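You operate a simulated robot arm through the tools that you are given. There is no shell and no other tool. Be economical: measure what you need, move in short steps, check, and stop when the job is done.

Carry out the task below with a simulated robot arm. There is one attempt and no reset: what you move stays moved.

JOB
Put one of the blocks from the top of the valve four cart on the top of the grey stand. Take the cloth from the top of the valve four cart and put it on the yellow tray. Fetch the spanner from the top of the valve four cart and set it on the top of the right tool cabinet. Take the yellow holder and put it on the top of the number five air cart. Take the white cloth from the top of the grey parts cart and put it on the top of the right tool cabinet. Put the yellow plug from the top of the grey stand on top of the blue cartridge. Close the valve one cart drawer. Take the coil on the top of the grey stand and put it away on the top of the blue table. Take the shaft from the low shelf of the right rack and leave it in the green tray. Open the covers cabinet door, fetch the red bin from the low shelf of the tall cabinet and set it on the shelf of the covers cabinet and shut the door again. Open the green bin lid. The order is free. Set down upright: block, yellow holder, yellow plug, shaft.

Only the result counts: the job must be done as asked and must still hold three seconds after the hand-in. Knocking over, shifting, dropping, spilling or breaking anything else fails it. A push-on lid holds only when it is set on centred and level and pressed home; a screw cap is set on level and turned clockwise until tight. Flat cloth is picked up by pressing the open fingertips on it (5 to 10 N) and closing them slowly along it; thin cloth reads only 2 to 8 mm in the jaws.

ROBOT AND FRAMES
A 7-joint arm with a two-finger parallel gripper on a trunk, on a base that drives. Base frame: it is fixed to the floor where the robot stands at the start and does not move with it; the origin is under the middle of the robot, x ahead of it, y to its left, z up. Lengths are in mm, angles in degrees, forces in N, time in s.
With the tool pointing down near the work surface it reaches from about 100 to 920 mm from the robot's upright axis, wherever it stands. Its first joint turns from -166.0 to 166.0 degrees. Places, roughly: block (6x5x5 cm) [600, 100, 700]; blue cartridge [-2250, -250, 750]; cloth (9x6x3 cm) [500, 0, 700]; coil [-2500, -250, 750]; covers cabinet door [5600, -8500, 500]; green bin lid [-2000, 1600, 800]; green tray [-2900, 5800, 800]; red bin [1500, -8750, 500]; shaft (5x5x9 cm) [-5000, 2500, 700]; shelf of the covers cabinet [5600, -8800, 500]; spanner (18x5x3 cm) [500, -200, 700]; top of the blue table [-2100, -5300, 800]; top of the grey stand [-2200, -100, 700]; top of the number five air cart [1200, 3300, 900]; top of the right tool cabinet [400, -4800, 900]; valve one cart drawer [3500, 4300, 600]; white cloth (9x7x3 cm) [-1600, -400, 900]; yellow holder (7x7x9 cm) [-1200, -400, 900]; yellow plug (4x4x6 cm) [-1800, -400, 700]; yellow tray (24x16x3 cm) [-1200, -100, 800]. Payload 1.57 kg.
The TCP is the grasp point between the finger pads, 30 mm short of the fingertips. In the tool frame z runs along the fingers and y along their closing line. Largest opening 80 mm; finger width 17, thickness 12; the body of the gripper, 40 by 82 mm, starts 80 mm behind the TCP.
Orientation is told as [roll, pitch, yaw] about the base's x, y, z axes, in that order, counted from this pose: with the fingers straight down and closing along the base's y, the tool's x points along the base's -x, its y along +y and its z along -z.

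CONTROLS
- The arm moves only by the tool servo_tool. Its argument "commands" is a list of rows, each a list of 3 entries, a list of its own where there are three numbers: the opening, from 0 (shut) to 1 (fully open), then the shift along the tool's x, y, z in mm, then the turn, a rotation vector about the tool's x, y, z in rad. In form: [[hand, [x, y, z], [ax, ay, az]], ...]. A call has 1 to 8 rows; each row shifts and turns the commanded pose from where the row before left it, along the tool's axes as they then stand. Rows are played at 5 a second. More than 50 mm and 8.6 degrees between two rows, or a gripper value outside its range, and nothing of the call is played. Where a pose cannot be reached the arm comes as near as it can. A force on the tool above 40 N (or 10 N above the force at the start of the call, whichever is more), or a blocked arm, ends the call early, and 0.2 s more pass. Each finger travels about 153 mm/s and halts on what it meets, pressing with about 29 N; the grip force reading is that of the motor and also rises with nothing between the fingers. The clock runs only during rows and for 0.2 s after the last one: add rows that do not move to give the fingers time. The reply holds the time, the measured pose of the TCP, the force on the tool along the base axes, the opening and the grip force, in the units named above and with some noise, with the torque about the TCP (base axes, N m) and any sound that the robot's microphone picked up.
- Cameras (640 x 400 px; columns grow to the right, rows downward): "scene" is now at [-85.2, 103.8, 1361.7]; the picture's right is [-0.99, -0.17, 0.00], its down [-0.11, 0.61, -0.79] and it looks along [0.13, -0.77, -0.62] (base axes); focal length 214 px, centre (320, 200). "wrist" rides on the gripper at [72, -7, -122] in the tool frame; the picture's right is [0.09, 1.00, 0.00], its down [-0.84, 0.08, -0.54] and it looks along [-0.54, 0.05, 0.84] (tool axes); focal length 238 px, centre (320, 200). There is no depth. A picture from a camera that has moved, and an enlarged one, comes with that camera's place and axes in the base frame and with its lens.
- snapshot(camera): a new picture of that camera. No time passes.
- base_move(legs): drives the robot by 1 to 6 legs, each [ahead, left, turn to the left] in mm, mm and degrees, along the robot's own axes; the way and the turn of a leg run together, so that a leg with both is an arc; at most 1500 mm and 180 degrees a leg. The arm and the cameras ride along, it lands a little off, and it stops where it bumps. It gives what a move gives.
- aim_head(pan, tilt): turns the head with the scene camera to pan (to the left, within 143 degrees either way) and tilt (down, from -29 to 69), counted from straight ahead of the robot. It gives what a move gives.
- inspect(camera, box): a new picture of the part [left, top, right, bottom] of that camera's present view, enlarged. No time passes.
- sign_off(): hands the job in; it is judged then, once.

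Work in short steps. Places have to be worked out from the pictures, the camera data and where the tool is seen: move nearer, look again, correct. Check each grasp and each placing, and mend what went wrong. You have 546 turns and 344 pictures in all, those below and enlarged ones among them. Open the gripper and draw the arm clear of the work before you hand the job in, unless the task says otherwise; then end with one line.

The tools are called as a command line: name --argument value ..., lists and objects as JSON in quotes. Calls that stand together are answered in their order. servo_tool: Moves the arm, as the interface text tells. Its arguments: {"type":"object","properties":{"commands":{"type":"array"}},"required":["commands"]} The other tools are called the same way: base_move (legs) drives the base; aim_head (pan, tilt) turns the head that bears the scene camera; snapshot (camera) takes a picture; inspect (camera, box) takes an enlarged picture of a part of a camera's view; sign_off () hands the job in.

At the start:

```text
clock: 0.0
tool_pos: [-155.5, -540.0, 1084.7]
tcp_rot: [-0.1, 0.0, 0.0]
wrist_force: [-1.1, -0.7, -0.2]
torque: [0.01, 0.02, -0.01]
finger_gap: 80.2
grasp_force: 0.0
robot x, y, heading: [2.5, -4.4, 0.0]
head pan, tilt: [-80.2, 38.2]
```

scene: 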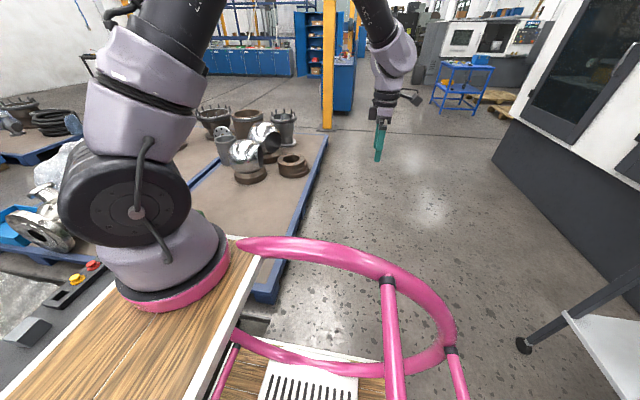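
wrist: 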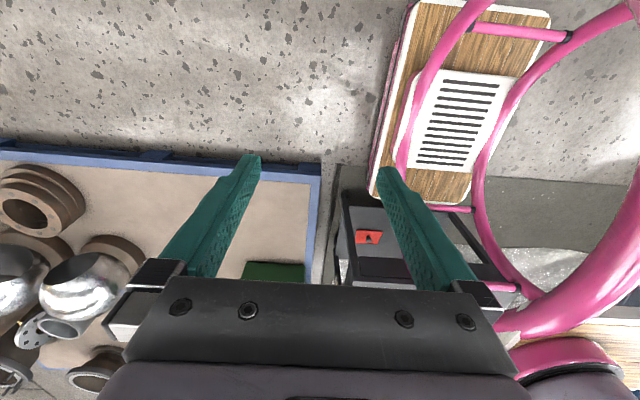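

I start by looking ahead at the valve four cart.

aim_head --pan 0 --tilt 40

snapshot --camera "scene"

```text
clock: 1.5
tool_pos: [-155.7, -539.1, 1085.0]
tcp_rot: [-0.1, 0.0, 0.0]
wrist_force: [0.2, -0.8, -0.7]
torque: [0.01, 0.01, -0.02]
finger_gap: 80.0
grasp_force: 0.0
robot x, y, heading: [2.7, -0.9, 0.2]
head pan, tilt: [0.0, 40.0]
```

```text
341 pictures are left
camera scene: at [-14.9, 188.6, 1359.0], right [0.0, -1.0, 0.0], down [-0.64, 0.0, -0.77], along [0.77, 0.0, -0.64], focal length 214 px, centre (320, 200)
```

scene: 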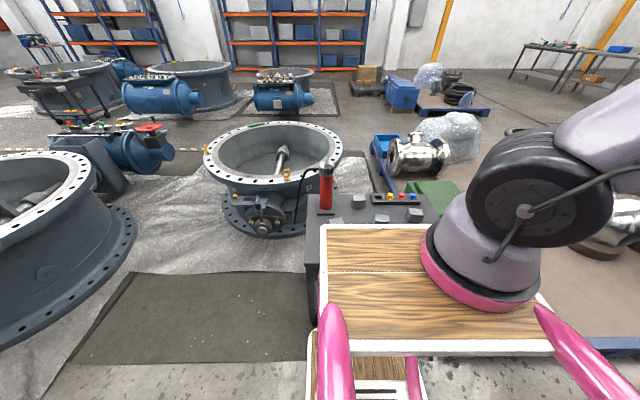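

inspect --camera "scene" --box '[280, 130, 480, 255]'

aim_head --pan 0 --tilt 65

snapshot --camera "scene"

```text
3.20 times, centred on (380, 192) of scene
camera zoom: at [-14.9, 188.6, 1359.0], right [0.0, -1.0, 0.0], down [-0.64, 0.0, -0.77], along [0.77, 0.0, -0.64], focal length 686 px, centre (128, 224)
```

zoom: 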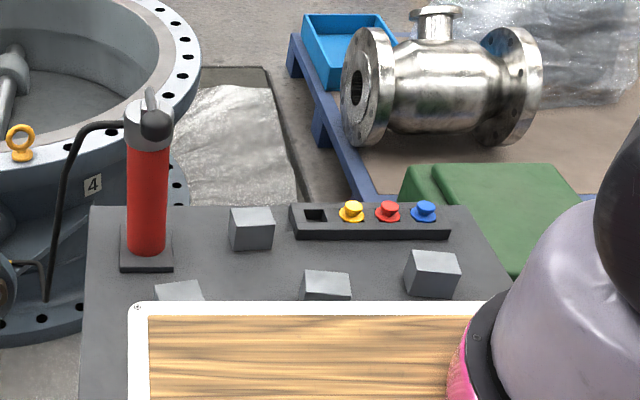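

```text
clock: 2.4
tool_pos: [-154.9, -540.2, 1086.1]
tcp_rot: [0.1, 0.0, 0.0]
wrist_force: [0.3, 0.1, 1.5]
torque: [-0.01, 0.03, -0.02]
finger_gap: 79.8
grasp_force: 0.0
robot x, y, heading: [-1.6, -2.2, -0.2]
head pan, tilt: [0.0, 65.0]
```

```text
339 pictures are left
camera scene: at [-39.1, 188.7, 1326.8], right [0.0, -1.0, 0.0], down [-0.91, 0.0, -0.42], along [0.42, 0.0, -0.91], focal length 214 px, centre (320, 200)
```

scene: 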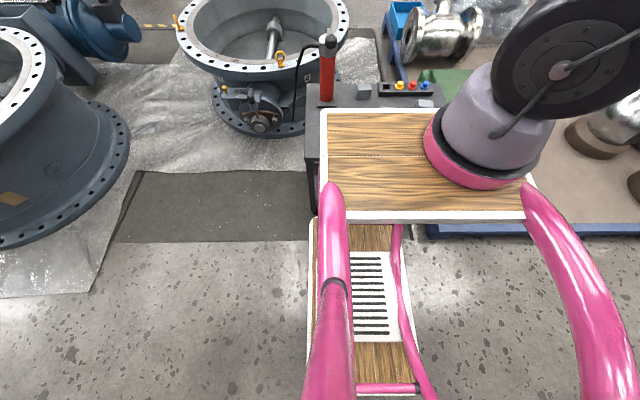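

Swinging the arm forward around the right side so the wrist camera sees the cart top.

servo_tool --commands '[[1, [-50, 0, 0], [0, 0, 0]], [1, [-50, 0, 0], [0, 0, 0]], [1, [-50, 0, 0], [0, 0, 0]], [1, [-50, 0, 0], [0, 0, 0]], [1, [-50, 0, 0], [0, 0, 0]], [1, [-50, 0, 0], [0, 0, 0]], [1, [-50, 0, 0], [0, 0, 0]], [1, [-50, 0, 0], [0, 0, 0]]]'

servo_tool --commands '[[1, [-50, 0, 0], [0, 0, 0]], [1, [-50, 0, 0], [0, 0, 0]], [1, [-50, 20, 0], [0, 0, 0]], [1, [-50, 30, 0], [0, 0, 0]], [1, [0, 50, 0], [0, 0, 0]], [1, [0, 50, 0], [0, 0, 0]], [1, [0, 50, 0], [0, 0, 0]], [1, [0, 50, 0], [0, 0, 0]]]'

snapshot --camera "wrist"

```text
clock: 4.2
tool_pos: [243.2, -539.0, 1084.8]
tcp_rot: [0.0, 0.0, -0.1]
wrist_force: [-0.3, 0.3, 0.2]
torque: [-0.03, -0.04, -0.01]
finger_gap: 80.1
grasp_force: 0.1
robot x, y, heading: [-0.8, -2.3, 0.1]
head pan, tilt: [0.0, 65.0]
```

```text
refused: row 3 steps farther than a row can; nothing moved
```

```text
338 pictures are left
camera wrist: at [172.8, -545.1, 1205.3], right [-0.09, 1.0, 0.0], down [0.84, 0.08, 0.54], along [0.54, 0.05, -0.84], focal length 238 px, centre (320, 200)
```

wrist: 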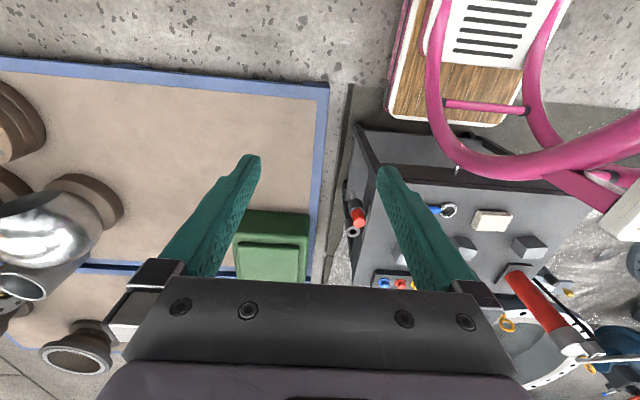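

The cart shows: spanner, beige cloth, several grey blocks. I move over it.

servo_tool --commands '[[1, [-40, 20, 0], [0, 0, 0]], [1, [-40, 28, 0], [0, 0, 0]], [1, [-30, 38, 0], [0, 0, 0]], [1, [-30, 38, 0], [0, 0, 0]], [1, [-20, 45, 0], [0, 0, 0]], [1, [-20, 45, 0], [0, 0, 0]], [1, [0, 50, 0], [0, 0, 0]], [1, [0, 50, 0], [0, 0, 0]]]'

snapshot --camera "wrist"

```text
clock: 6.0
tool_pos: [456.4, -250.7, 1106.1]
tcp_rot: [-0.1, 0.3, -0.1]
wrist_force: [0.2, -1.0, 0.5]
torque: [0.07, -0.04, -0.04]
finger_gap: 80.2
grasp_force: 0.1
out of reach, approached as far as the arm can: row 7, 8
robot x, y, heading: [2.2, -5.1, -0.1]
head pan, tilt: [0.0, 65.0]
```

```text
337 pictures are left
camera wrist: at [384.7, -257.9, 1226.7], right [-0.09, 1.0, 0.0], down [0.84, 0.08, 0.54], along [0.54, 0.05, -0.84], focal length 238 px, centre (320, 200)
```

wrist: 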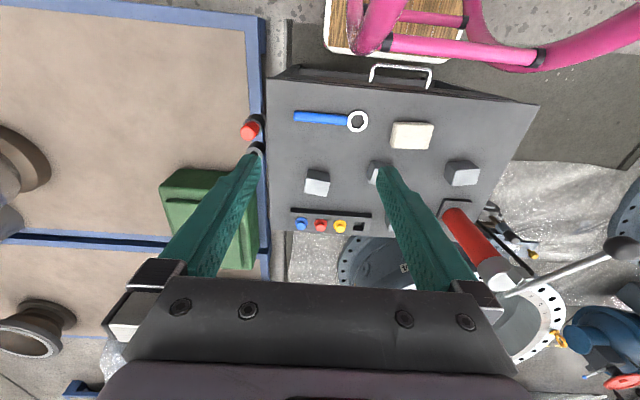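

Target block around (670,-237). I move forward and down toward above it.

servo_tool --commands '[[1, [-35, 0, 30], [0, 0, 0]], [1, [-35, 0, 30], [0, 0, 0]], [1, [-35, 0, 30], [0, 0, 0]], [1, [-30, 0, 30], [0, 0, 0]], [1, [-30, 0, 40], [0, 0, 0]], [1, [0, 0, 40], [0, 0, 0]], [1, [0, 0, 0], [0, 0, 0]]]'

snapshot --camera "wrist"

```text
clock: 7.6
tool_pos: [624.9, -251.3, 905.7]
tcp_rot: [0.0, -0.1, 0.1]
wrist_force: [-0.6, -0.1, 0.3]
torque: [0.0, -0.03, 0.0]
finger_gap: 79.9
grasp_force: 0.1
robot x, y, heading: [0.1, -0.7, 0.0]
head pan, tilt: [0.0, 65.0]
```

```text
336 pictures are left
camera wrist: at [552.7, -258.2, 1026.3], right [-0.09, 1.0, 0.0], down [0.84, 0.08, 0.54], along [0.54, 0.05, -0.84], focal length 238 px, centre (320, 200)
```

wrist: 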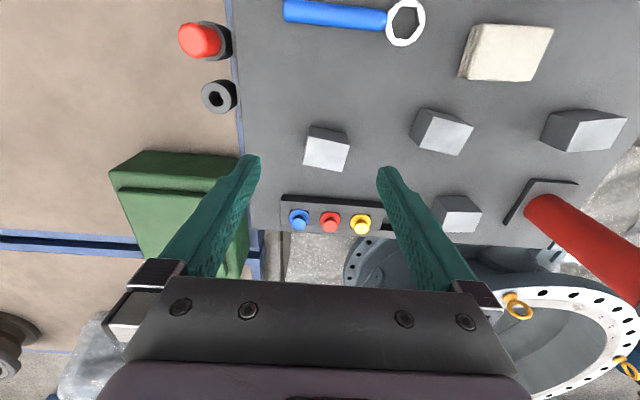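

inspect --camera "wrist" --box '[260, 100, 400, 188]'

```text
4.55 times, centred on (330, 144) of wrist
camera zoom: at [552.7, -258.2, 1026.3], right [-0.09, 1.0, 0.0], down [0.84, 0.08, 0.54], along [0.54, 0.05, -0.84], focal length 1083 px, centre (274, 454)
```

zoom: 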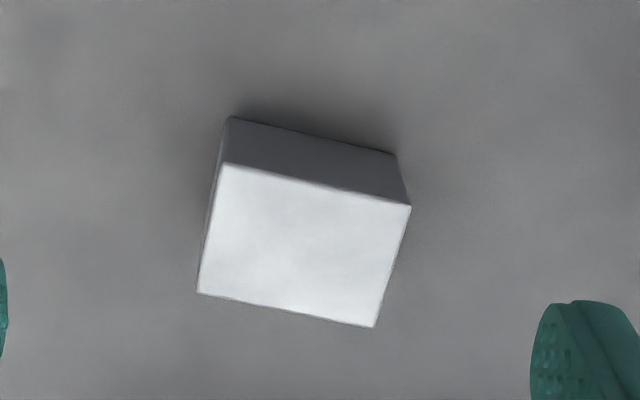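

Block measured: centre about (677,-238), top z≈715, turned about -8°. I move above it, turned to match, and lower to 770.

servo_tool --commands '[[1, [-26, 6, 0], [0, 0, 0.066]], [1, [-26, 6, 0], [0, 0, 0.066]], [1, [0, 0, 45], [0, 0, 0]], [1, [0, 0, 45], [0, 0, 0]], [1, [0, 0, 45], [0, 0, 0]], [1, [0, 0, 0], [0, 0, 0]]]'

snapshot --camera "wrist"

```text
clock: 9.0
tool_pos: [676.1, -239.2, 769.6]
tcp_rot: [0.0, 0.0, -7.6]
wrist_force: [-1.0, -0.4, 0.6]
torque: [-0.01, -0.02, 0.03]
finger_gap: 79.9
grasp_force: 0.0
robot x, y, heading: [1.2, -2.3, 0.1]
head pan, tilt: [0.0, 65.0]
```

```text
334 pictures are left
camera wrist: at [604.7, -234.8, 890.6], right [0.04, 1.0, 0.0], down [0.84, -0.03, 0.54], along [0.54, -0.02, -0.84], focal length 238 px, centre (320, 200)
```

wrist: 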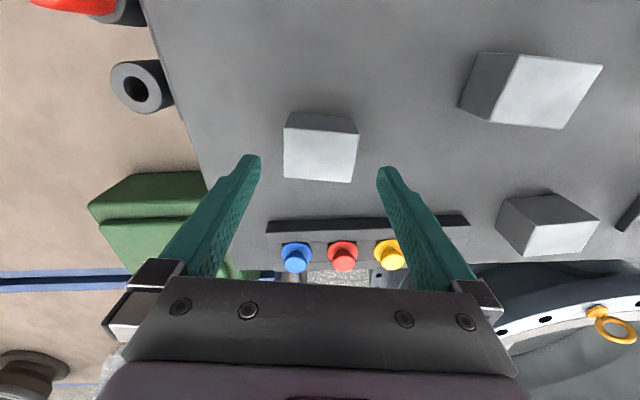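

Aligned. Lowering to 705 and closing.

servo_tool --commands '[[1, [0, 1, 40], [0, 0, 0]], [1, [0, 1, 25], [0, 0, 0]], [1, [0, 0, 0], [0, 0, 0]], [0.3, [0, 0, 0], [0, 0, 0]], [0.3, [0, 0, 0], [0, 0, 0]], [0.3, [0, 0, 0], [0, 0, 0]]]'

```text
clock: 10.4
tool_pos: [676.6, -236.9, 703.1]
tcp_rot: [0.1, 0.0, -7.6]
wrist_force: [-1.0, -0.4, 0.0]
torque: [0.01, 0.03, 0.0]
finger_gap: 59.7
grasp_force: 28.9
robot x, y, heading: [0.3, -1.4, -0.0]
head pan, tilt: [0.0, 65.0]
```

Gripped at 59.7 mm. Lifting, then looking behind.

servo_tool --commands '[[0.3, [0, 0, -40], [0, 0, 0]], [0.3, [0, 0, -45], [0, 0, 0]], [0.3, [0, 0, -45], [0, 0, 0]], [0.3, [20, 0, -45], [0, 0, 0]], [0.3, [20, 0, -45], [0, 0, 0]], [0.3, [20, 0, -40], [0, 0, 0]], [0.3, [0, 0, 0], [0, 0, 0]]]'

aim_head --pan 140 --tilt 20

snapshot --camera "scene"

aim_head --pan -140 --tilt 20

snapshot --camera "scene"

```text
clock: 12.0
tool_pos: [617.0, -230.4, 962.7]
tcp_rot: [0.0, 0.0, -7.5]
wrist_force: [0.2, 0.4, 0.6]
torque: [0.01, 0.03, -0.02]
finger_gap: 23.9
grasp_force: 0.1
robot x, y, heading: [-0.9, -2.7, -0.1]
head pan, tilt: [0.0, 65.0]
```

```text
clock: 14.2
tool_pos: [616.8, -231.1, 962.7]
tcp_rot: [0.0, 0.0, -7.5]
wrist_force: [-0.3, -0.5, 0.0]
torque: [-0.01, -0.03, -0.01]
finger_gap: 24.1
grasp_force: 0.1
robot x, y, heading: [-1.5, 1.1, 0.3]
head pan, tilt: [140.0, 20.0]
```

```text
333 pictures are left
camera scene: at [-171.1, 248.6, 1390.4], right [0.64, 0.77, 0.0], down [0.26, -0.22, -0.94], along [-0.72, 0.6, -0.34], focal length 214 px, centre (320, 200)
```

scene: 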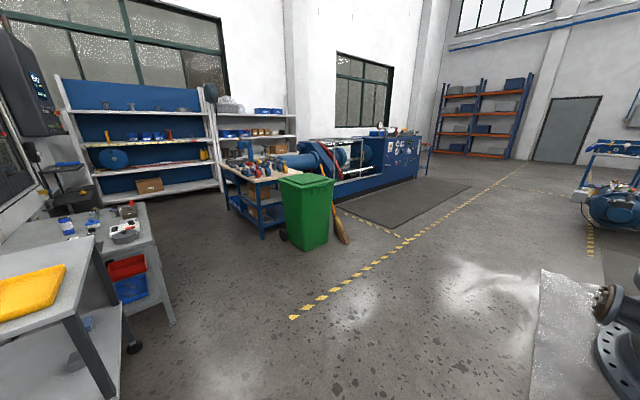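

```text
clock: 18.1
tool_pos: [617.5, -230.3, 962.8]
tcp_rot: [0.1, 0.1, -7.6]
wrist_force: [0.6, -0.8, 0.4]
torque: [-0.03, 0.0, 0.04]
finger_gap: 23.9
grasp_force: 0.0
robot x, y, heading: [1.9, -1.4, -0.1]
head pan, tilt: [-140.0, 20.0]
```

```text
332 pictures are left
camera scene: at [-171.1, 128.8, 1390.5], right [-0.64, 0.77, 0.0], down [0.26, 0.22, -0.94], along [-0.72, -0.6, -0.34], focal length 214 px, centre (320, 200)
```

scene: 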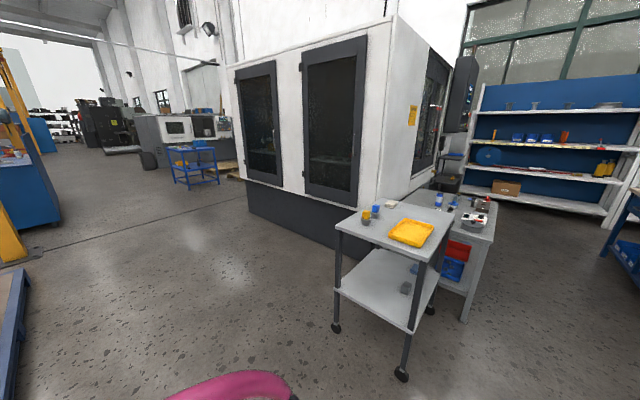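

The gap reads 24: the block slipped out. I look for it with the wrist camera.

snapshot --camera "wrist"

```text
331 pictures are left
camera wrist: at [545.6, -227.5, 1084.0], right [0.04, 1.0, 0.0], down [0.84, -0.03, 0.54], along [0.54, -0.02, -0.84], focal length 238 px, centre (320, 200)
```

wrist: 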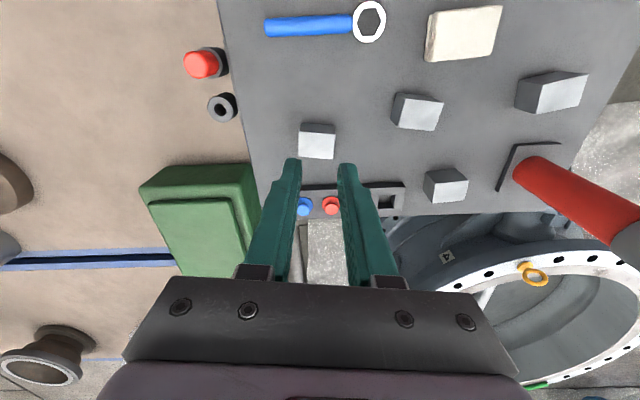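

The block still stands where it was. Going back and gripping deeper.

servo_tool --commands '[[1, [-30, 0, 40], [0, 0, 0]], [1, [-30, 0, 40], [0, 0, 0]], [1, [0, 0, 45], [0, 0, 0]], [1, [0, 0, 45], [0, 0, 0]], [1, [0, 0, 45], [0, 0, 0]], [1, [0, 0, 35], [0, 0, 0]], [1, [0, 0, 15], [0, 0, 0]], [1, [0, 0, 0], [0, 0, 0]]]'

servo_tool --commands '[[1, [0, 0, 6], [0, 0, 0]], [1, [0, 0, 6], [0, 0, 0]], [1, [0, 0, 0], [0, 0, 0]]]'

```text
clock: 19.9
tool_pos: [675.0, -238.8, 700.3]
tcp_rot: [0.0, 0.0, -7.5]
wrist_force: [0.2, 0.1, 0.4]
torque: [-0.02, -0.01, -0.01]
finger_gap: 79.8
grasp_force: 0.2
robot x, y, heading: [2.0, -1.3, 0.1]
head pan, tilt: [-140.0, 20.0]
```

```text
clock: 20.8
tool_pos: [675.5, -238.1, 688.9]
tcp_rot: [0.0, 0.1, -7.6]
wrist_force: [-4.8, 0.4, 18.8]
torque: [0.54, 0.04, -0.02]
finger_gap: 80.0
grasp_force: 0.1
robot x, y, heading: [2.4, 0.8, 0.1]
head pan, tilt: [-140.0, 20.0]
stopped in row 3: the force on the tool passed its limit at 42 N (the readings are from after the stop); the commanded pose is now the measured one
```

Contact at tips ≈659. Raising 4 mm and closing fully.

servo_tool --commands '[[1, [0, 0, -4], [0, 0, 0]], [0, [0, 0, 0], [0, 0, 0]], [0, [0, 0, 0], [0, 0, 0]], [0, [0, 0, 0], [0, 0, 0]], [0, [0, 0, -20], [0, 0, 0]], [0, [0, 0, -20], [0, 0, 0]], [0, [0, 0, 0], [0, 0, 0]], [0, [0, 0, 0], [0, 0, 0]]]'

snapshot --camera "wrist"

```text
clock: 22.6
tool_pos: [676.1, -236.9, 733.4]
tcp_rot: [0.1, 0.0, -7.6]
wrist_force: [-0.2, 0.5, -2.8]
torque: [-0.02, 0.04, 0.02]
finger_gap: 59.6
grasp_force: 29.8
robot x, y, heading: [0.3, -0.7, 0.2]
head pan, tilt: [-140.0, 20.0]
```

```text
330 pictures are left
camera wrist: at [604.2, -235.4, 855.0], right [0.04, 1.0, 0.0], down [0.84, -0.03, 0.54], along [0.54, -0.02, -0.84], focal length 238 px, centre (320, 200)
```

wrist: 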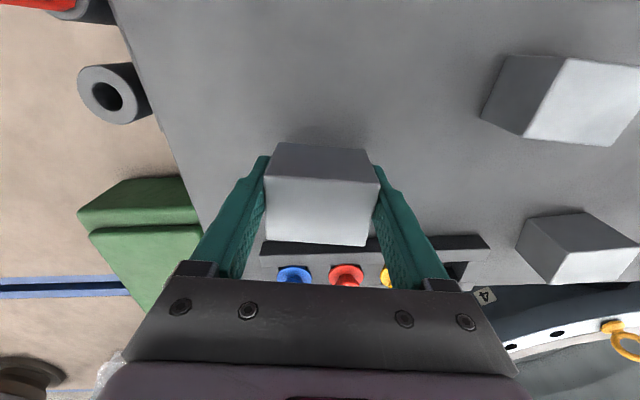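

Block is held firmly. Lifting high and pulling in before driving.

servo_tool --commands '[[0, [0, 0, -45], [0, 0, 0]], [0, [0, 0, -45], [0, 0, 0]], [0, [15, 0, -45], [0, 0, 0]], [0, [20, 0, -45], [0, 0, 0]], [0, [20, 0, -45], [0, 0, 0]], [0, [20, 0, -40], [0, 0, 0]], [0, [0, 0, 0], [0, 0, 0]]]'

base_move --legs '[[-500, 0, 0], [-200, 800, 0], [0, 0, -90]]'

aim_head --pan -40 --tilt 30

snapshot --camera "scene"

```text
clock: 24.2
tool_pos: [600.5, -225.4, 997.5]
tcp_rot: [0.0, 0.1, -7.5]
wrist_force: [0.2, 0.0, -2.9]
torque: [-0.02, 0.02, -0.02]
finger_gap: 60.0
grasp_force: 29.2
robot x, y, heading: [1.4, -0.0, 0.0]
head pan, tilt: [-140.0, 20.0]
```

```text
clock: 34.9
tool_pos: [-924.5, 189.5, 997.4]
tcp_rot: [0.0, 0.0, -97.8]
wrist_force: [-0.2, -0.4, -4.4]
torque: [0.05, 0.02, -0.01]
finger_gap: 60.0
grasp_force: 28.5
robot x, y, heading: [-698.5, 788.6, -90.3]
head pan, tilt: [-140.0, 20.0]
```

```text
clock: 36.6
tool_pos: [-925.3, 189.1, 998.1]
tcp_rot: [0.0, 0.0, -97.7]
wrist_force: [0.3, 0.1, -4.0]
torque: [0.05, -0.03, 0.0]
finger_gap: 59.6
grasp_force: 29.6
robot x, y, heading: [-694.2, 789.5, -90.1]
head pan, tilt: [-40.0, 30.0]
```

```text
329 pictures are left
camera scene: at [-564.2, 817.7, 1374.4], right [-0.76, 0.65, 0.0], down [0.32, 0.38, -0.87], along [-0.56, -0.66, -0.5], focal length 214 px, centre (320, 200)
```

scene: 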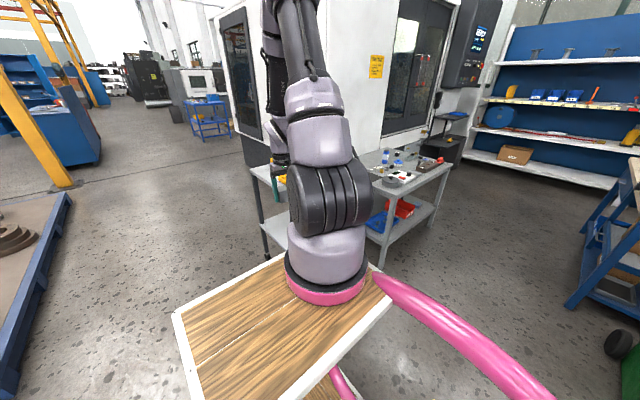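

inspect --camera "scene" --box '[240, 130, 464, 270]'

```text
2.86 times, centred on (352, 200) of scene
camera zoom: at [-564.2, 817.7, 1374.4], right [-0.76, 0.65, 0.0], down [0.32, 0.38, -0.87], along [-0.56, -0.66, -0.5], focal length 613 px, centre (229, 200)
```

zoom: 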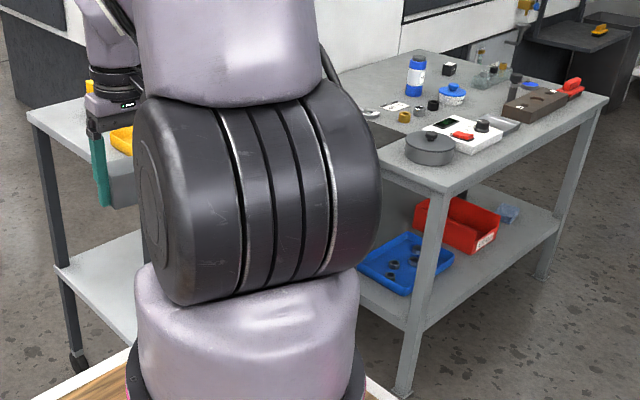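

I drive sideways (toward -x) along the cart and stand at y≈850 to face the stand.

base_move --legs '[[-60, -1400, 0]]'

snapshot --camera "wrist"

aim_head --pan 0 --tilt 30

snapshot --camera "scene"

```text
clock: 43.7
tool_pos: [-2334.6, 253.7, 997.7]
tcp_rot: [-0.1, 0.0, -97.8]
wrist_force: [0.0, -0.1, -4.3]
torque: [-0.01, 0.01, -0.03]
finger_gap: 59.8
grasp_force: 29.0
robot x, y, heading: [-2103.6, 852.4, -90.3]
head pan, tilt: [-40.0, 30.0]
```

```text
327 pictures are left
camera wrist: at [-2331.1, 326.1, 1118.7], right [1.0, -0.04, 0.0], down [-0.04, -0.84, 0.54], along [-0.02, -0.54, -0.84], focal length 238 px, centre (320, 200)
```

wrist: 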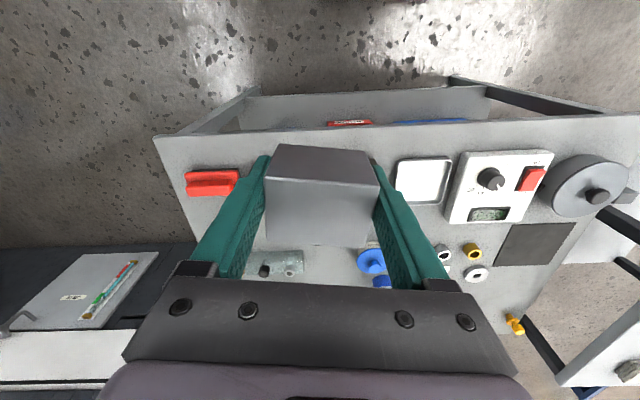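

```text
clock: 44.7
tool_pos: [-2334.1, 253.8, 997.3]
tcp_rot: [0.0, 0.0, -97.8]
wrist_force: [0.3, 0.4, -3.5]
torque: [0.04, -0.04, 0.02]
finger_gap: 60.0
grasp_force: 28.8
robot x, y, heading: [-2105.3, 856.7, -90.3]
head pan, tilt: [0.0, 30.0]
```

```text
326 pictures are left
camera scene: at [-1915.8, 860.8, 1374.4], right [-1.0, 0.0, 0.0], down [0.0, 0.5, -0.87], along [0.0, -0.87, -0.5], focal length 214 px, centre (320, 200)
```

scene: 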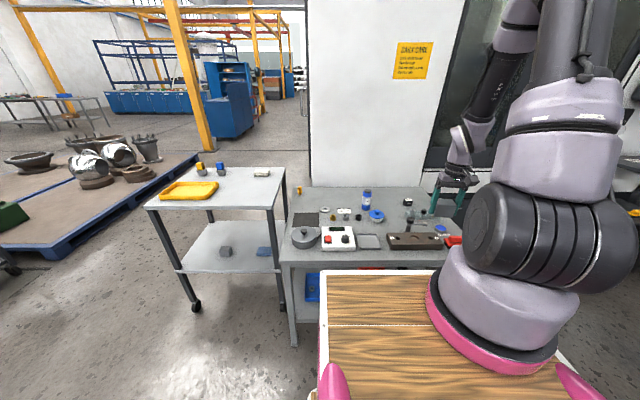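

inspect --camera "scene" --box '[130, 150, 290, 250]'

inspect --camera "scene" --box '[272, 172, 464, 292]'

```text
4.00 times, centred on (210, 200) of scene
camera zoom: at [-1915.8, 860.8, 1374.4], right [-1.0, 0.0, 0.0], down [0.0, 0.5, -0.87], along [0.0, -0.87, -0.5], focal length 858 px, centre (760, 200)
```

zoom: 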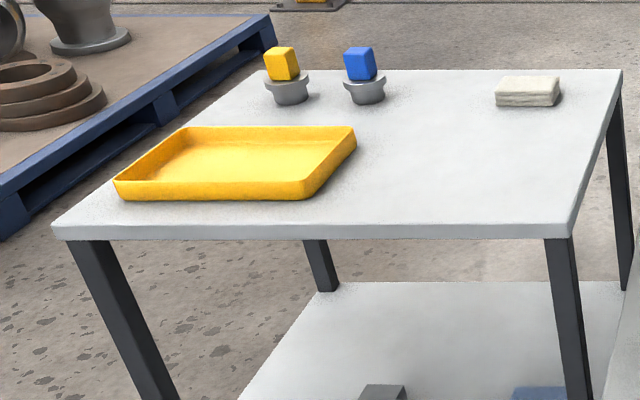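

```text
3.33 times, centred on (368, 232) of scene
camera zoom: at [-1915.8, 860.8, 1374.4], right [-1.0, 0.0, 0.0], down [0.0, 0.5, -0.87], along [0.0, -0.87, -0.5], focal length 715 px, centre (160, 93)
```

zoom: 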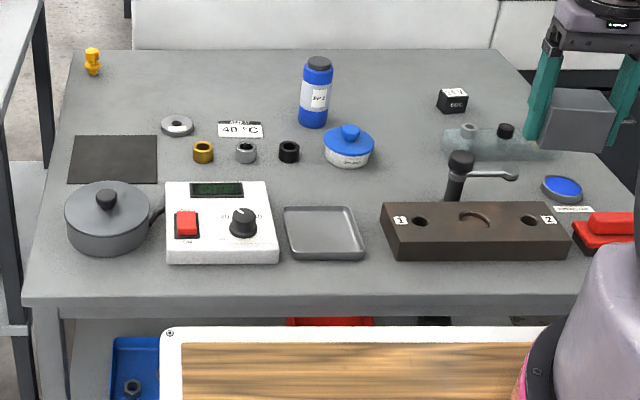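

I identified bottle (blue cartridge), yellow plug, black coil on the stand, and tray, holders, cloth on the parts cart. I drive forward to the stand edge.

base_move --legs '[[220, 0, 0]]'

snapshot --camera "wrist"

```text
clock: 46.4
tool_pos: [-2338.1, 37.8, 997.3]
tcp_rot: [0.1, 0.0, -98.0]
wrist_force: [0.1, -0.4, -3.2]
torque: [0.03, 0.0, 0.0]
finger_gap: 60.0
grasp_force: 29.3
robot x, y, heading: [-2109.6, 640.1, -90.8]
head pan, tilt: [0.0, 30.0]
```

```text
323 pictures are left
camera wrist: at [-2333.9, 110.4, 1118.7], right [1.0, -0.05, 0.0], down [-0.04, -0.84, 0.54], along [-0.03, -0.54, -0.84], focal length 238 px, centre (320, 200)
```

wrist: 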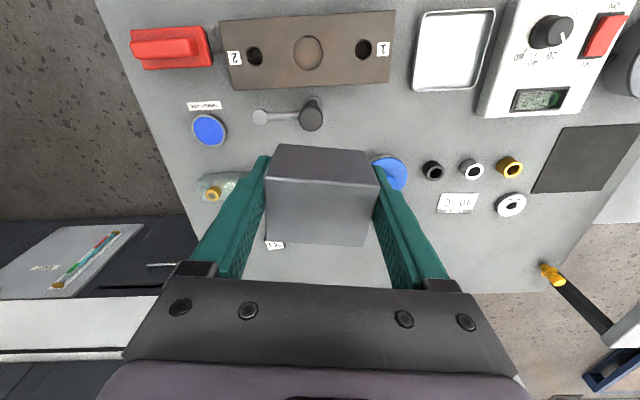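

Free spot near (-2020,-360). Driving 40 mm closer, then moving the block across above it.

base_move --legs '[[40, 0, 0]]'

servo_tool --commands '[[0, [-20, 45, 0], [0, 0, 0]], [0, [-20, 45, 0], [0, 0, 0]], [0, [-30, 38, 0], [0, 0, 0]], [0, [-30, 38, 0], [0, 0, 0]], [0, [-30, 38, 0], [0, 0, 0]], [0, [-30, 38, 0], [0, 0, 0]], [0, [-30, 38, 0], [0, 0, 0]], [0, [-30, 38, 0], [0, 0, 0]]]'

servo_tool --commands '[[0, [-40, 10, 20], [0, 0, 0]], [0, [-25, 35, 20], [0, 0, 0]], [0, [0, 0, 40], [0, 0, 0]], [0, [0, 0, 40], [0, 0, 0]], [0, [0, 0, 0], [0, 0, 0]]]'

snapshot --camera "wrist"

```text
clock: 47.3
tool_pos: [-2337.2, -2.1, 998.0]
tcp_rot: [0.0, 0.0, -98.0]
wrist_force: [0.7, 0.1, -2.7]
torque: [0.03, 0.03, 0.0]
finger_gap: 59.9
grasp_force: 29.3
robot x, y, heading: [-2108.5, 595.1, -90.2]
head pan, tilt: [0.0, 30.0]
```

```text
clock: 49.1
tool_pos: [-2054.6, -263.9, 997.0]
tcp_rot: [0.0, 0.0, -98.0]
wrist_force: [-0.6, -0.1, -1.2]
torque: [0.02, -0.04, -0.02]
finger_gap: 59.9
grasp_force: 28.9
robot x, y, heading: [-2105.9, 600.5, -90.4]
head pan, tilt: [0.0, 30.0]
```

```text
clock: 50.3
tool_pos: [-2016.6, -335.4, 875.9]
tcp_rot: [0.0, 0.0, -98.1]
wrist_force: [-0.4, -0.2, -3.1]
torque: [0.02, 0.02, 0.0]
finger_gap: 59.5
grasp_force: 29.7
robot x, y, heading: [-2106.4, 594.5, -90.3]
head pan, tilt: [0.0, 30.0]
```

```text
322 pictures are left
camera wrist: at [-2013.2, -264.0, 997.6], right [1.0, -0.05, 0.0], down [-0.04, -0.84, 0.54], along [-0.03, -0.54, -0.84], focal length 238 px, centre (320, 200)
```

wrist: 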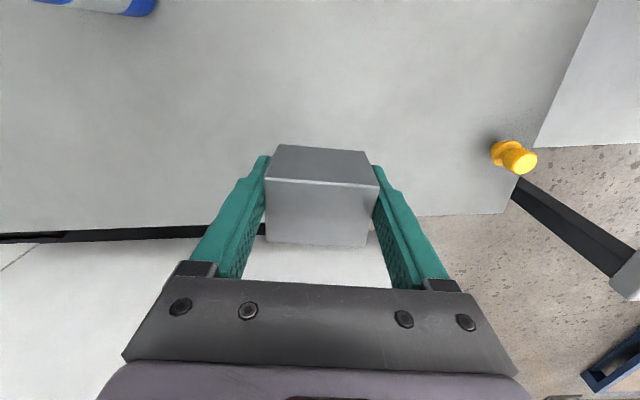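

Spot is clear. Lowering and feeling for contact.

servo_tool --commands '[[0, [0, 0, 40], [0, 0, 0]], [0, [0, 0, 40], [0, 0, 0]], [0, [0, 0, 40], [0, 0, 0]], [0, [0, 0, 20], [0, 0, 0]], [0, [0, 0, 0], [0, 0, 0]]]'

snapshot --camera "wrist"

```text
clock: 51.5
tool_pos: [-2018.0, -335.1, 737.8]
tcp_rot: [0.0, 0.1, -97.9]
wrist_force: [0.2, -0.8, -3.9]
torque: [-0.01, 0.03, 0.01]
finger_gap: 60.0
grasp_force: 28.9
robot x, y, heading: [-2107.4, 598.0, -90.6]
head pan, tilt: [0.0, 30.0]
```

```text
321 pictures are left
camera wrist: at [-2014.7, -262.7, 858.3], right [1.0, -0.05, 0.0], down [-0.04, -0.84, 0.54], along [-0.03, -0.54, -0.84], focal length 238 px, centre (320, 200)
```

wrist: 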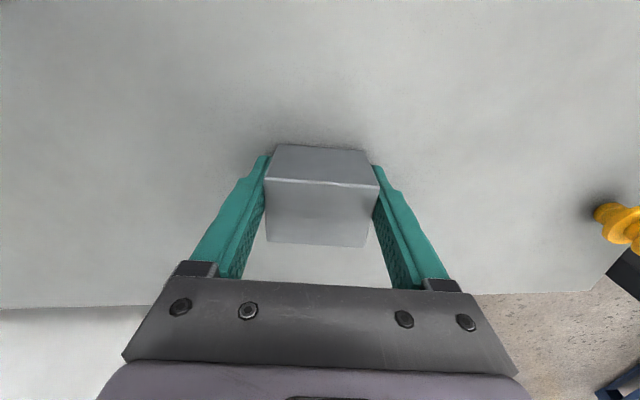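

servo_tool --commands '[[0, [0, 0, 10], [0, 0, 0]], [0, [0, 0, 10], [0, 0, 0]], [0, [0, 0, 8], [0, 0, 0]], [0, [0, 0, 8], [0, 0, 0]], [0, [0, 0, 8], [0, 0, 0]], [0, [0, 0, 8], [0, 0, 0]], [0, [0, 0, 0], [0, 0, 0]]]'

```text
clock: 52.0
tool_pos: [-2018.4, -337.6, 730.1]
tcp_rot: [0.1, -0.3, -98.0]
wrist_force: [-1.4, 10.0, 16.1]
torque: [0.6, 0.7, -0.34]
finger_gap: 59.6
grasp_force: 29.4
robot x, y, heading: [-2104.0, 595.8, -90.6]
head pan, tilt: [0.0, 30.0]
stopped in row 2: the force on the tool passed its limit at 53 N (the readings are from after the stop); the commanded pose is now the measured one
```

Touchdown (stand top ≈697). Releasing and rising.

servo_tool --commands '[[0, [0, 0, -1], [0, 0, 0]], [0, [0, 0, 0], [0, 0, 0]], [1, [0, 0, 0], [0, 0, 0]], [1, [0, 0, 0], [0, 0, 0]], [1, [0, 0, -30], [0, 0, 0]], [1, [0, 0, -40], [0, 0, 0]], [1, [0, 0, -40], [0, 0, 0]], [1, [0, 0, 0], [0, 0, 0]]]'

snapshot --camera "wrist"

```text
clock: 53.8
tool_pos: [-2018.8, -339.0, 838.5]
tcp_rot: [0.1, -0.4, -98.1]
wrist_force: [0.3, 0.0, 0.4]
torque: [0.01, 0.0, 0.01]
finger_gap: 79.9
grasp_force: 0.1
robot x, y, heading: [-2110.3, 593.6, -90.4]
head pan, tilt: [0.0, 30.0]
```

```text
320 pictures are left
camera wrist: at [-2015.4, -265.2, 960.1], right [1.0, -0.05, 0.0], down [-0.04, -0.84, 0.55], along [-0.02, -0.55, -0.84], focal length 238 px, centre (320, 200)
```

wrist: 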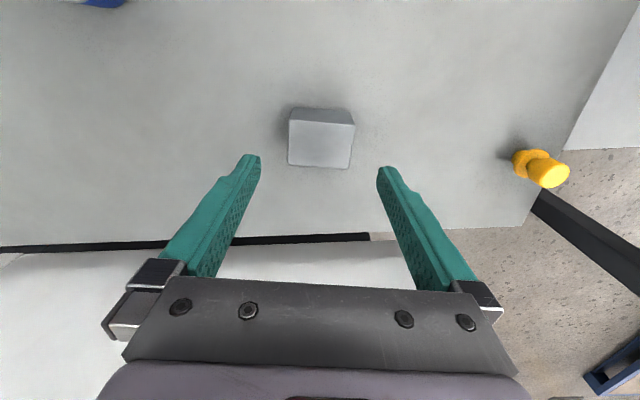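

Block stands on the stand. Now the yellow plug; inspecting it.

inspect --camera "wrist" --box '[480, 120, 608, 200]'

```text
5.00 times, centred on (544, 160) of wrist
camera zoom: at [-2015.4, -265.2, 960.1], right [1.0, -0.05, 0.0], down [-0.04, -0.84, 0.55], along [-0.02, -0.55, -0.84], focal length 1192 px, centre (-800, 400)
```

zoom: 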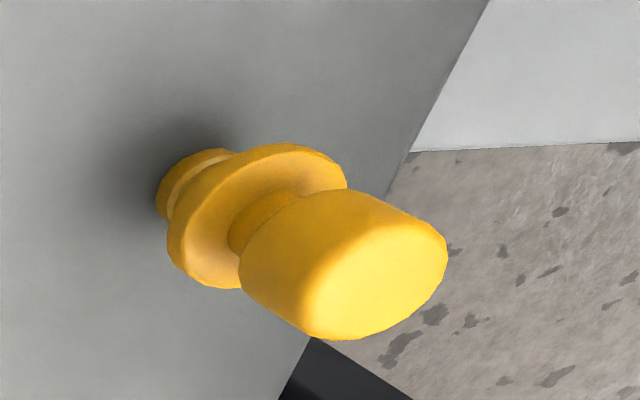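

I shift the robot 225 mm to its left so the plug is in comfortable reach.

base_move --legs '[[0, 225, 0]]'

snapshot --camera "wrist"

```text
clock: 55.5
tool_pos: [-1794.7, -338.9, 839.4]
tcp_rot: [0.1, -0.4, -98.3]
wrist_force: [0.4, -0.6, -0.7]
torque: [-0.01, -0.01, 0.0]
finger_gap: 79.9
grasp_force: 0.1
robot x, y, heading: [-1879.3, 594.0, -90.8]
head pan, tilt: [0.0, 30.0]
```

```text
318 pictures are left
camera wrist: at [-1790.8, -266.2, 959.9], right [1.0, -0.05, 0.0], down [-0.05, -0.84, 0.55], along [-0.03, -0.55, -0.84], focal length 238 px, centre (320, 200)
```

wrist: 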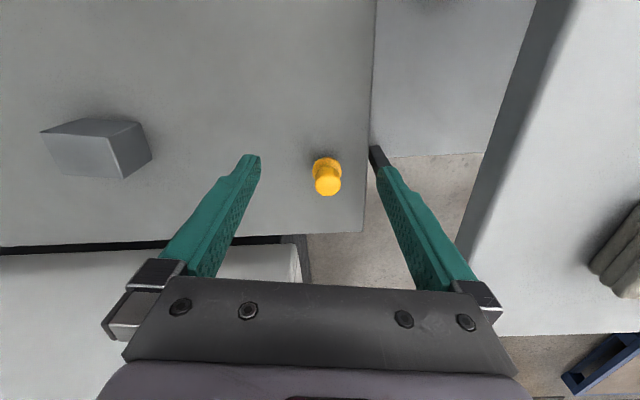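

inspect --camera "wrist" --box '[280, 140, 376, 200]'

```text
6.67 times, centred on (328, 170) of wrist
camera zoom: at [-1790.8, -266.2, 959.9], right [1.0, -0.05, 0.0], down [-0.05, -0.84, 0.55], along [-0.03, -0.55, -0.84], focal length 1589 px, centre (267, 400)
```

zoom: 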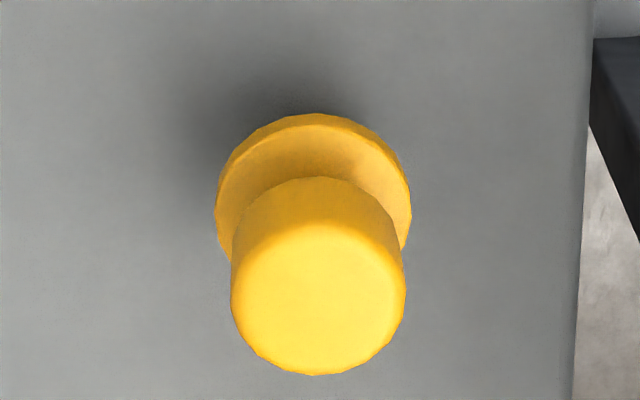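

Round knob ~25 mm at about (-1790,-382). Moving over and down to 790.

servo_tool --commands '[[1, [-42, 11, 0], [0, 0, 0]], [1, [0, 0, 45], [0, 0, 0]], [1, [0, 0, 0], [0, 0, 0]]]'

snapshot --camera "wrist"

```text
clock: 56.3
tool_pos: [-1792.0, -382.6, 794.1]
tcp_rot: [0.1, -0.4, -98.3]
wrist_force: [0.0, -0.4, 0.4]
torque: [-0.02, 0.03, 0.0]
finger_gap: 80.0
grasp_force: 0.0
robot x, y, heading: [-1878.9, 600.0, -90.8]
head pan, tilt: [0.0, 30.0]
```

```text
316 pictures are left
camera wrist: at [-1786.6, -310.5, 915.1], right [1.0, -0.05, 0.0], down [-0.05, -0.84, 0.55], along [-0.03, -0.55, -0.84], focal length 238 px, centre (320, 200)
```

wrist: 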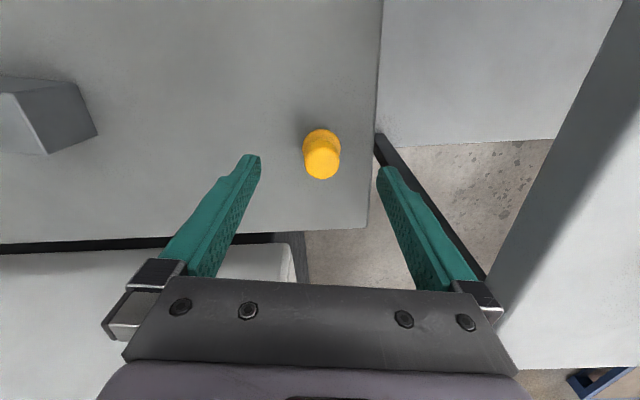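

servo_tool --commands '[[1, [0, 0, 20], [0, 0, 0]], [1, [0, 0, 13], [0, 0, 0]], [1, [0, 0, 0], [0, 0, 0]], [0, [0, 0, 0], [0, 0, 0]], [0, [0, 0, 0], [0, 0, 0]], [0, [0, 0, 0], [0, 0, 0]]]'

inspect --camera "wrist" --box '[240, 100, 400, 200]'

```text
clock: 57.7
tool_pos: [-1790.9, -382.8, 760.9]
tcp_rot: [0.1, -0.3, -98.3]
wrist_force: [0.2, 0.3, 0.0]
torque: [0.02, -0.01, 0.02]
finger_gap: 23.8
grasp_force: 29.1
robot x, y, heading: [-1875.0, 594.0, -90.6]
head pan, tilt: [0.0, 30.0]
```

```text
4.00 times, centred on (320, 150) of wrist
camera zoom: at [-1786.0, -309.7, 882.0], right [1.0, -0.05, 0.0], down [-0.04, -0.84, 0.55], along [-0.03, -0.55, -0.84], focal length 953 px, centre (320, 400)
```

zoom: 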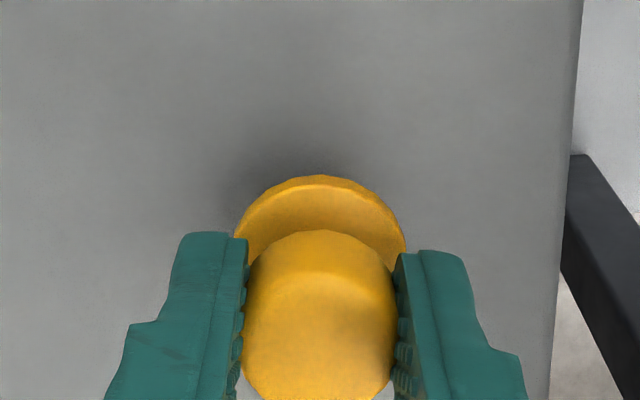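

Knob gripped (23.8). Lifting.

servo_tool --commands '[[0, [0, 0, -20], [0, 0, 0]], [0, [0, 0, -40], [0, 0, 0]], [0, [0, 0, -45], [0, 0, 0]], [0, [0, 0, -45], [0, 0, 0]], [0, [0, 0, -45], [0, 0, 0]], [0, [0, 0, -40], [0, 0, 0]], [0, [0, 0, 0], [0, 0, 0]]]'

base_move --legs '[[0, -400, 0]]'

snapshot --camera "wrist"

```text
clock: 59.3
tool_pos: [-1791.9, -381.4, 996.4]
tcp_rot: [0.1, -0.4, -98.3]
wrist_force: [-0.7, -0.3, -1.0]
torque: [0.02, 0.01, 0.04]
finger_gap: 24.6
grasp_force: 28.5
robot x, y, heading: [-1880.6, 596.8, -90.5]
head pan, tilt: [0.0, 30.0]
```

```text
clock: 61.8
tool_pos: [-2184.2, -377.3, 996.9]
tcp_rot: [0.1, -0.3, -98.1]
wrist_force: [-0.1, -1.0, -0.2]
torque: [0.04, 0.03, -0.03]
finger_gap: 24.9
grasp_force: 28.9
robot x, y, heading: [-2276.1, 601.8, -90.3]
head pan, tilt: [0.0, 30.0]
```

```text
314 pictures are left
camera wrist: at [-2180.6, -305.1, 1117.6], right [1.0, -0.05, 0.0], down [-0.04, -0.84, 0.55], along [-0.03, -0.55, -0.84], focal length 238 px, centre (320, 200)
```

wrist: 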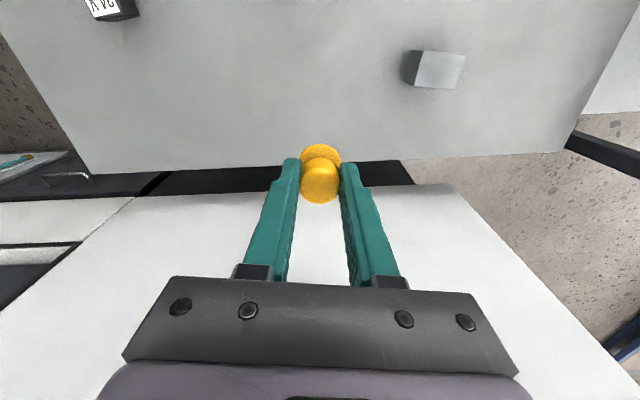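

The cartridge is behind the view; pulling the tool back 220 mm to see it.

servo_tool --commands '[[0, [45, 0, 0], [0, 0, 0]], [0, [45, 0, 0], [0, 0, 0]], [0, [45, 0, 0], [0, 0, 0]], [0, [45, 0, 0], [0, 0, 0]], [0, [40, -30, 0], [0, 0, 0]], [0, [0, 0, 0], [0, 0, 0]]]'

snapshot --camera "wrist"

```text
clock: 63.2
tool_pos: [-2183.0, -155.4, 995.2]
tcp_rot: [0.1, -0.3, -98.1]
wrist_force: [0.7, 0.4, 0.0]
torque: [0.04, 0.0, -0.04]
finger_gap: 24.8
grasp_force: 29.3
robot x, y, heading: [-2277.6, 602.0, -90.2]
head pan, tilt: [0.0, 30.0]
```

```text
313 pictures are left
camera wrist: at [-2179.2, -82.1, 1115.0], right [1.0, -0.05, 0.0], down [-0.04, -0.84, 0.55], along [-0.03, -0.55, -0.84], focal length 238 px, centre (320, 200)
```

wrist: 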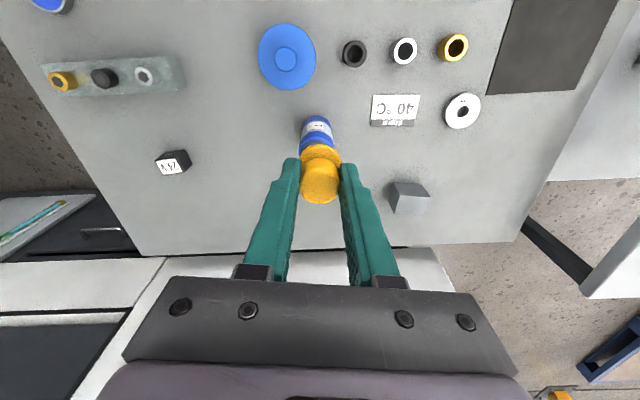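

servo_tool --commands '[[0, [20, 40, 0], [0, 0, 0]], [0, [0, 40, 0], [0, 0, 0]], [0, [0, 0, 0], [0, 0, 0]]]'

inspect --camera "wrist" --box '[200, 80, 360, 180]'

```text
clock: 64.0
tool_pos: [-2099.6, -147.7, 996.3]
tcp_rot: [0.2, -0.3, -98.1]
wrist_force: [0.1, -0.5, 0.6]
torque: [-0.02, 0.03, 0.0]
finger_gap: 24.5
grasp_force: 29.1
robot x, y, heading: [-2276.8, 597.6, -90.6]
head pan, tilt: [0.0, 30.0]
```

```text
4.00 times, centred on (280, 130) of wrist
camera zoom: at [-2096.6, -74.1, 1116.3], right [1.0, -0.05, 0.0], down [-0.04, -0.84, 0.55], along [-0.03, -0.55, -0.84], focal length 953 px, centre (480, 480)
```

zoom: 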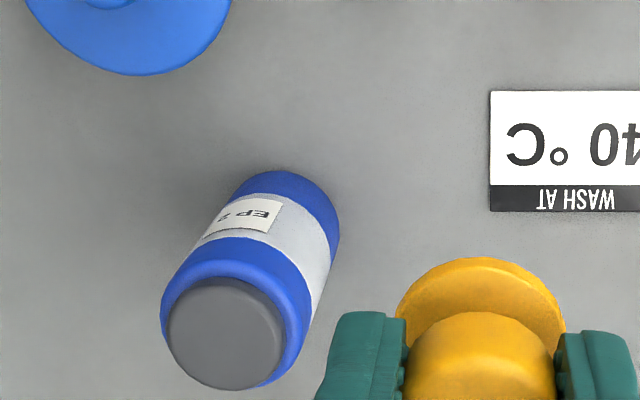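

Cartridge axis about (-2190,-206), top ≈815. Moving the plug above with its base ~35 mm clear.

servo_tool --commands '[[0, [-35, -35, 0], [0, 0, 0]], [0, [-35, -35, 0], [0, 0, 0]], [0, [0, -11, 30], [0, 0, 0]], [0, [0, 0, 40], [0, 0, 0]], [0, [0, 0, 0], [0, 0, 0]]]'

inspect --camera "wrist" --box '[224, 100, 416, 220]'

```text
clock: 65.2
tool_pos: [-2187.1, -206.4, 925.7]
tcp_rot: [0.0, -0.3, -98.1]
wrist_force: [0.2, -1.0, 0.2]
torque: [0.01, -0.03, 0.01]
finger_gap: 24.6
grasp_force: 28.7
robot x, y, heading: [-2274.9, 600.5, -90.6]
head pan, tilt: [0.0, 30.0]
```

```text
3.33 times, centred on (320, 160) of wrist
camera zoom: at [-2184.5, -132.8, 1046.5], right [1.0, -0.05, 0.0], down [-0.04, -0.84, 0.55], along [-0.03, -0.55, -0.84], focal length 794 px, centre (320, 333)
```

zoom: 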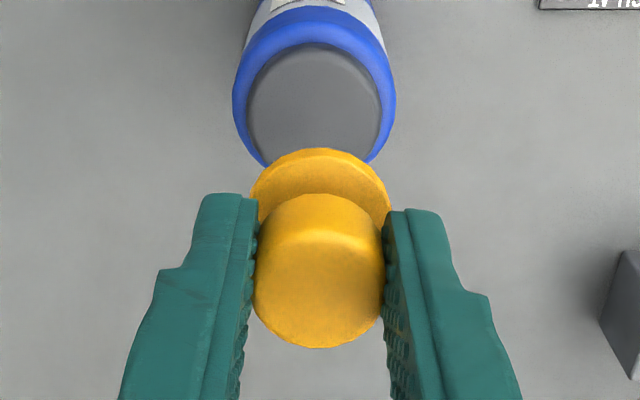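

servo_tool --commands '[[0, [1, -3, 20], [0, 0, 0]], [0, [0, 0, 15], [0, 0, 0]], [0, [0, 0, 0], [0, 0, 0]]]'

inspect --camera "wrist" --box '[224, 100, 416, 220]'

```text
clock: 66.0
tool_pos: [-2191.3, -203.9, 890.1]
tcp_rot: [0.1, -0.4, -98.1]
wrist_force: [0.1, -1.0, 0.1]
torque: [0.0, 0.01, 0.03]
finger_gap: 24.8
grasp_force: 28.7
robot x, y, heading: [-2275.9, 600.3, -90.2]
head pan, tilt: [0.0, 30.0]
```

```text
3.33 times, centred on (320, 160) of wrist
camera zoom: at [-2188.7, -131.8, 1011.9], right [1.0, -0.05, 0.0], down [-0.04, -0.84, 0.55], along [-0.03, -0.55, -0.84], focal length 794 px, centre (320, 333)
```

zoom: 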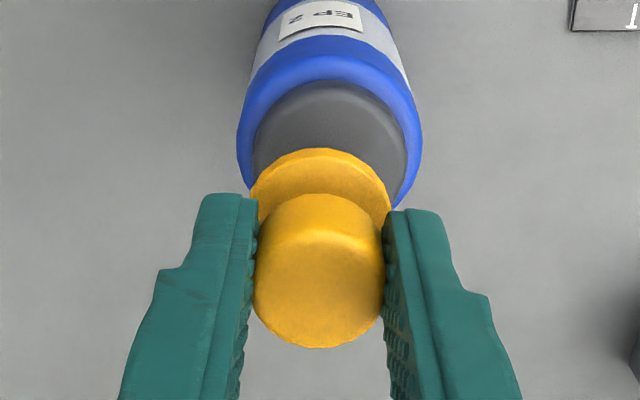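

servo_tool --commands '[[0, [0, 0, 6], [0, 0, 0]], [0, [0, 0, 3], [0, 0, 0]], [0, [0, 0, 2], [0, 0, 0]], [0, [0, 0, 2], [0, 0, 0]], [0, [0, 0, 0], [0, 0, 0]]]'

inspect --camera "wrist" --box '[224, 100, 416, 220]'

```text
clock: 67.2
tool_pos: [-2193.1, -205.3, 881.1]
tcp_rot: [0.1, -0.5, -98.0]
wrist_force: [1.4, -1.5, 27.7]
torque: [-0.17, -0.09, 0.01]
finger_gap: 24.6
grasp_force: 29.0
robot x, y, heading: [-2274.7, 598.6, -90.6]
head pan, tilt: [0.0, 30.0]
```

```text
3.33 times, centred on (320, 160) of wrist
camera zoom: at [-2189.8, -131.9, 1000.0], right [1.0, -0.05, 0.0], down [-0.04, -0.83, 0.55], along [-0.02, -0.55, -0.84], focal length 794 px, centre (320, 333)
```

zoom: 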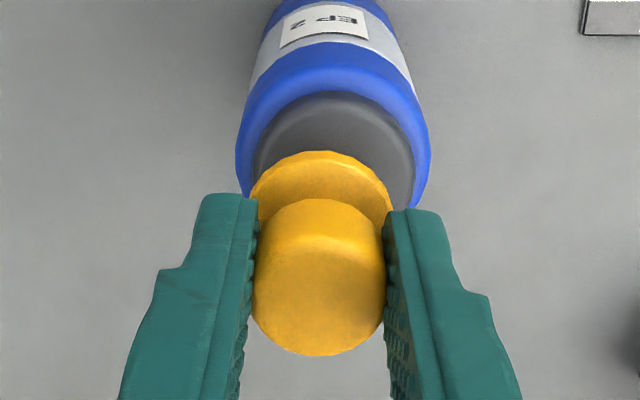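

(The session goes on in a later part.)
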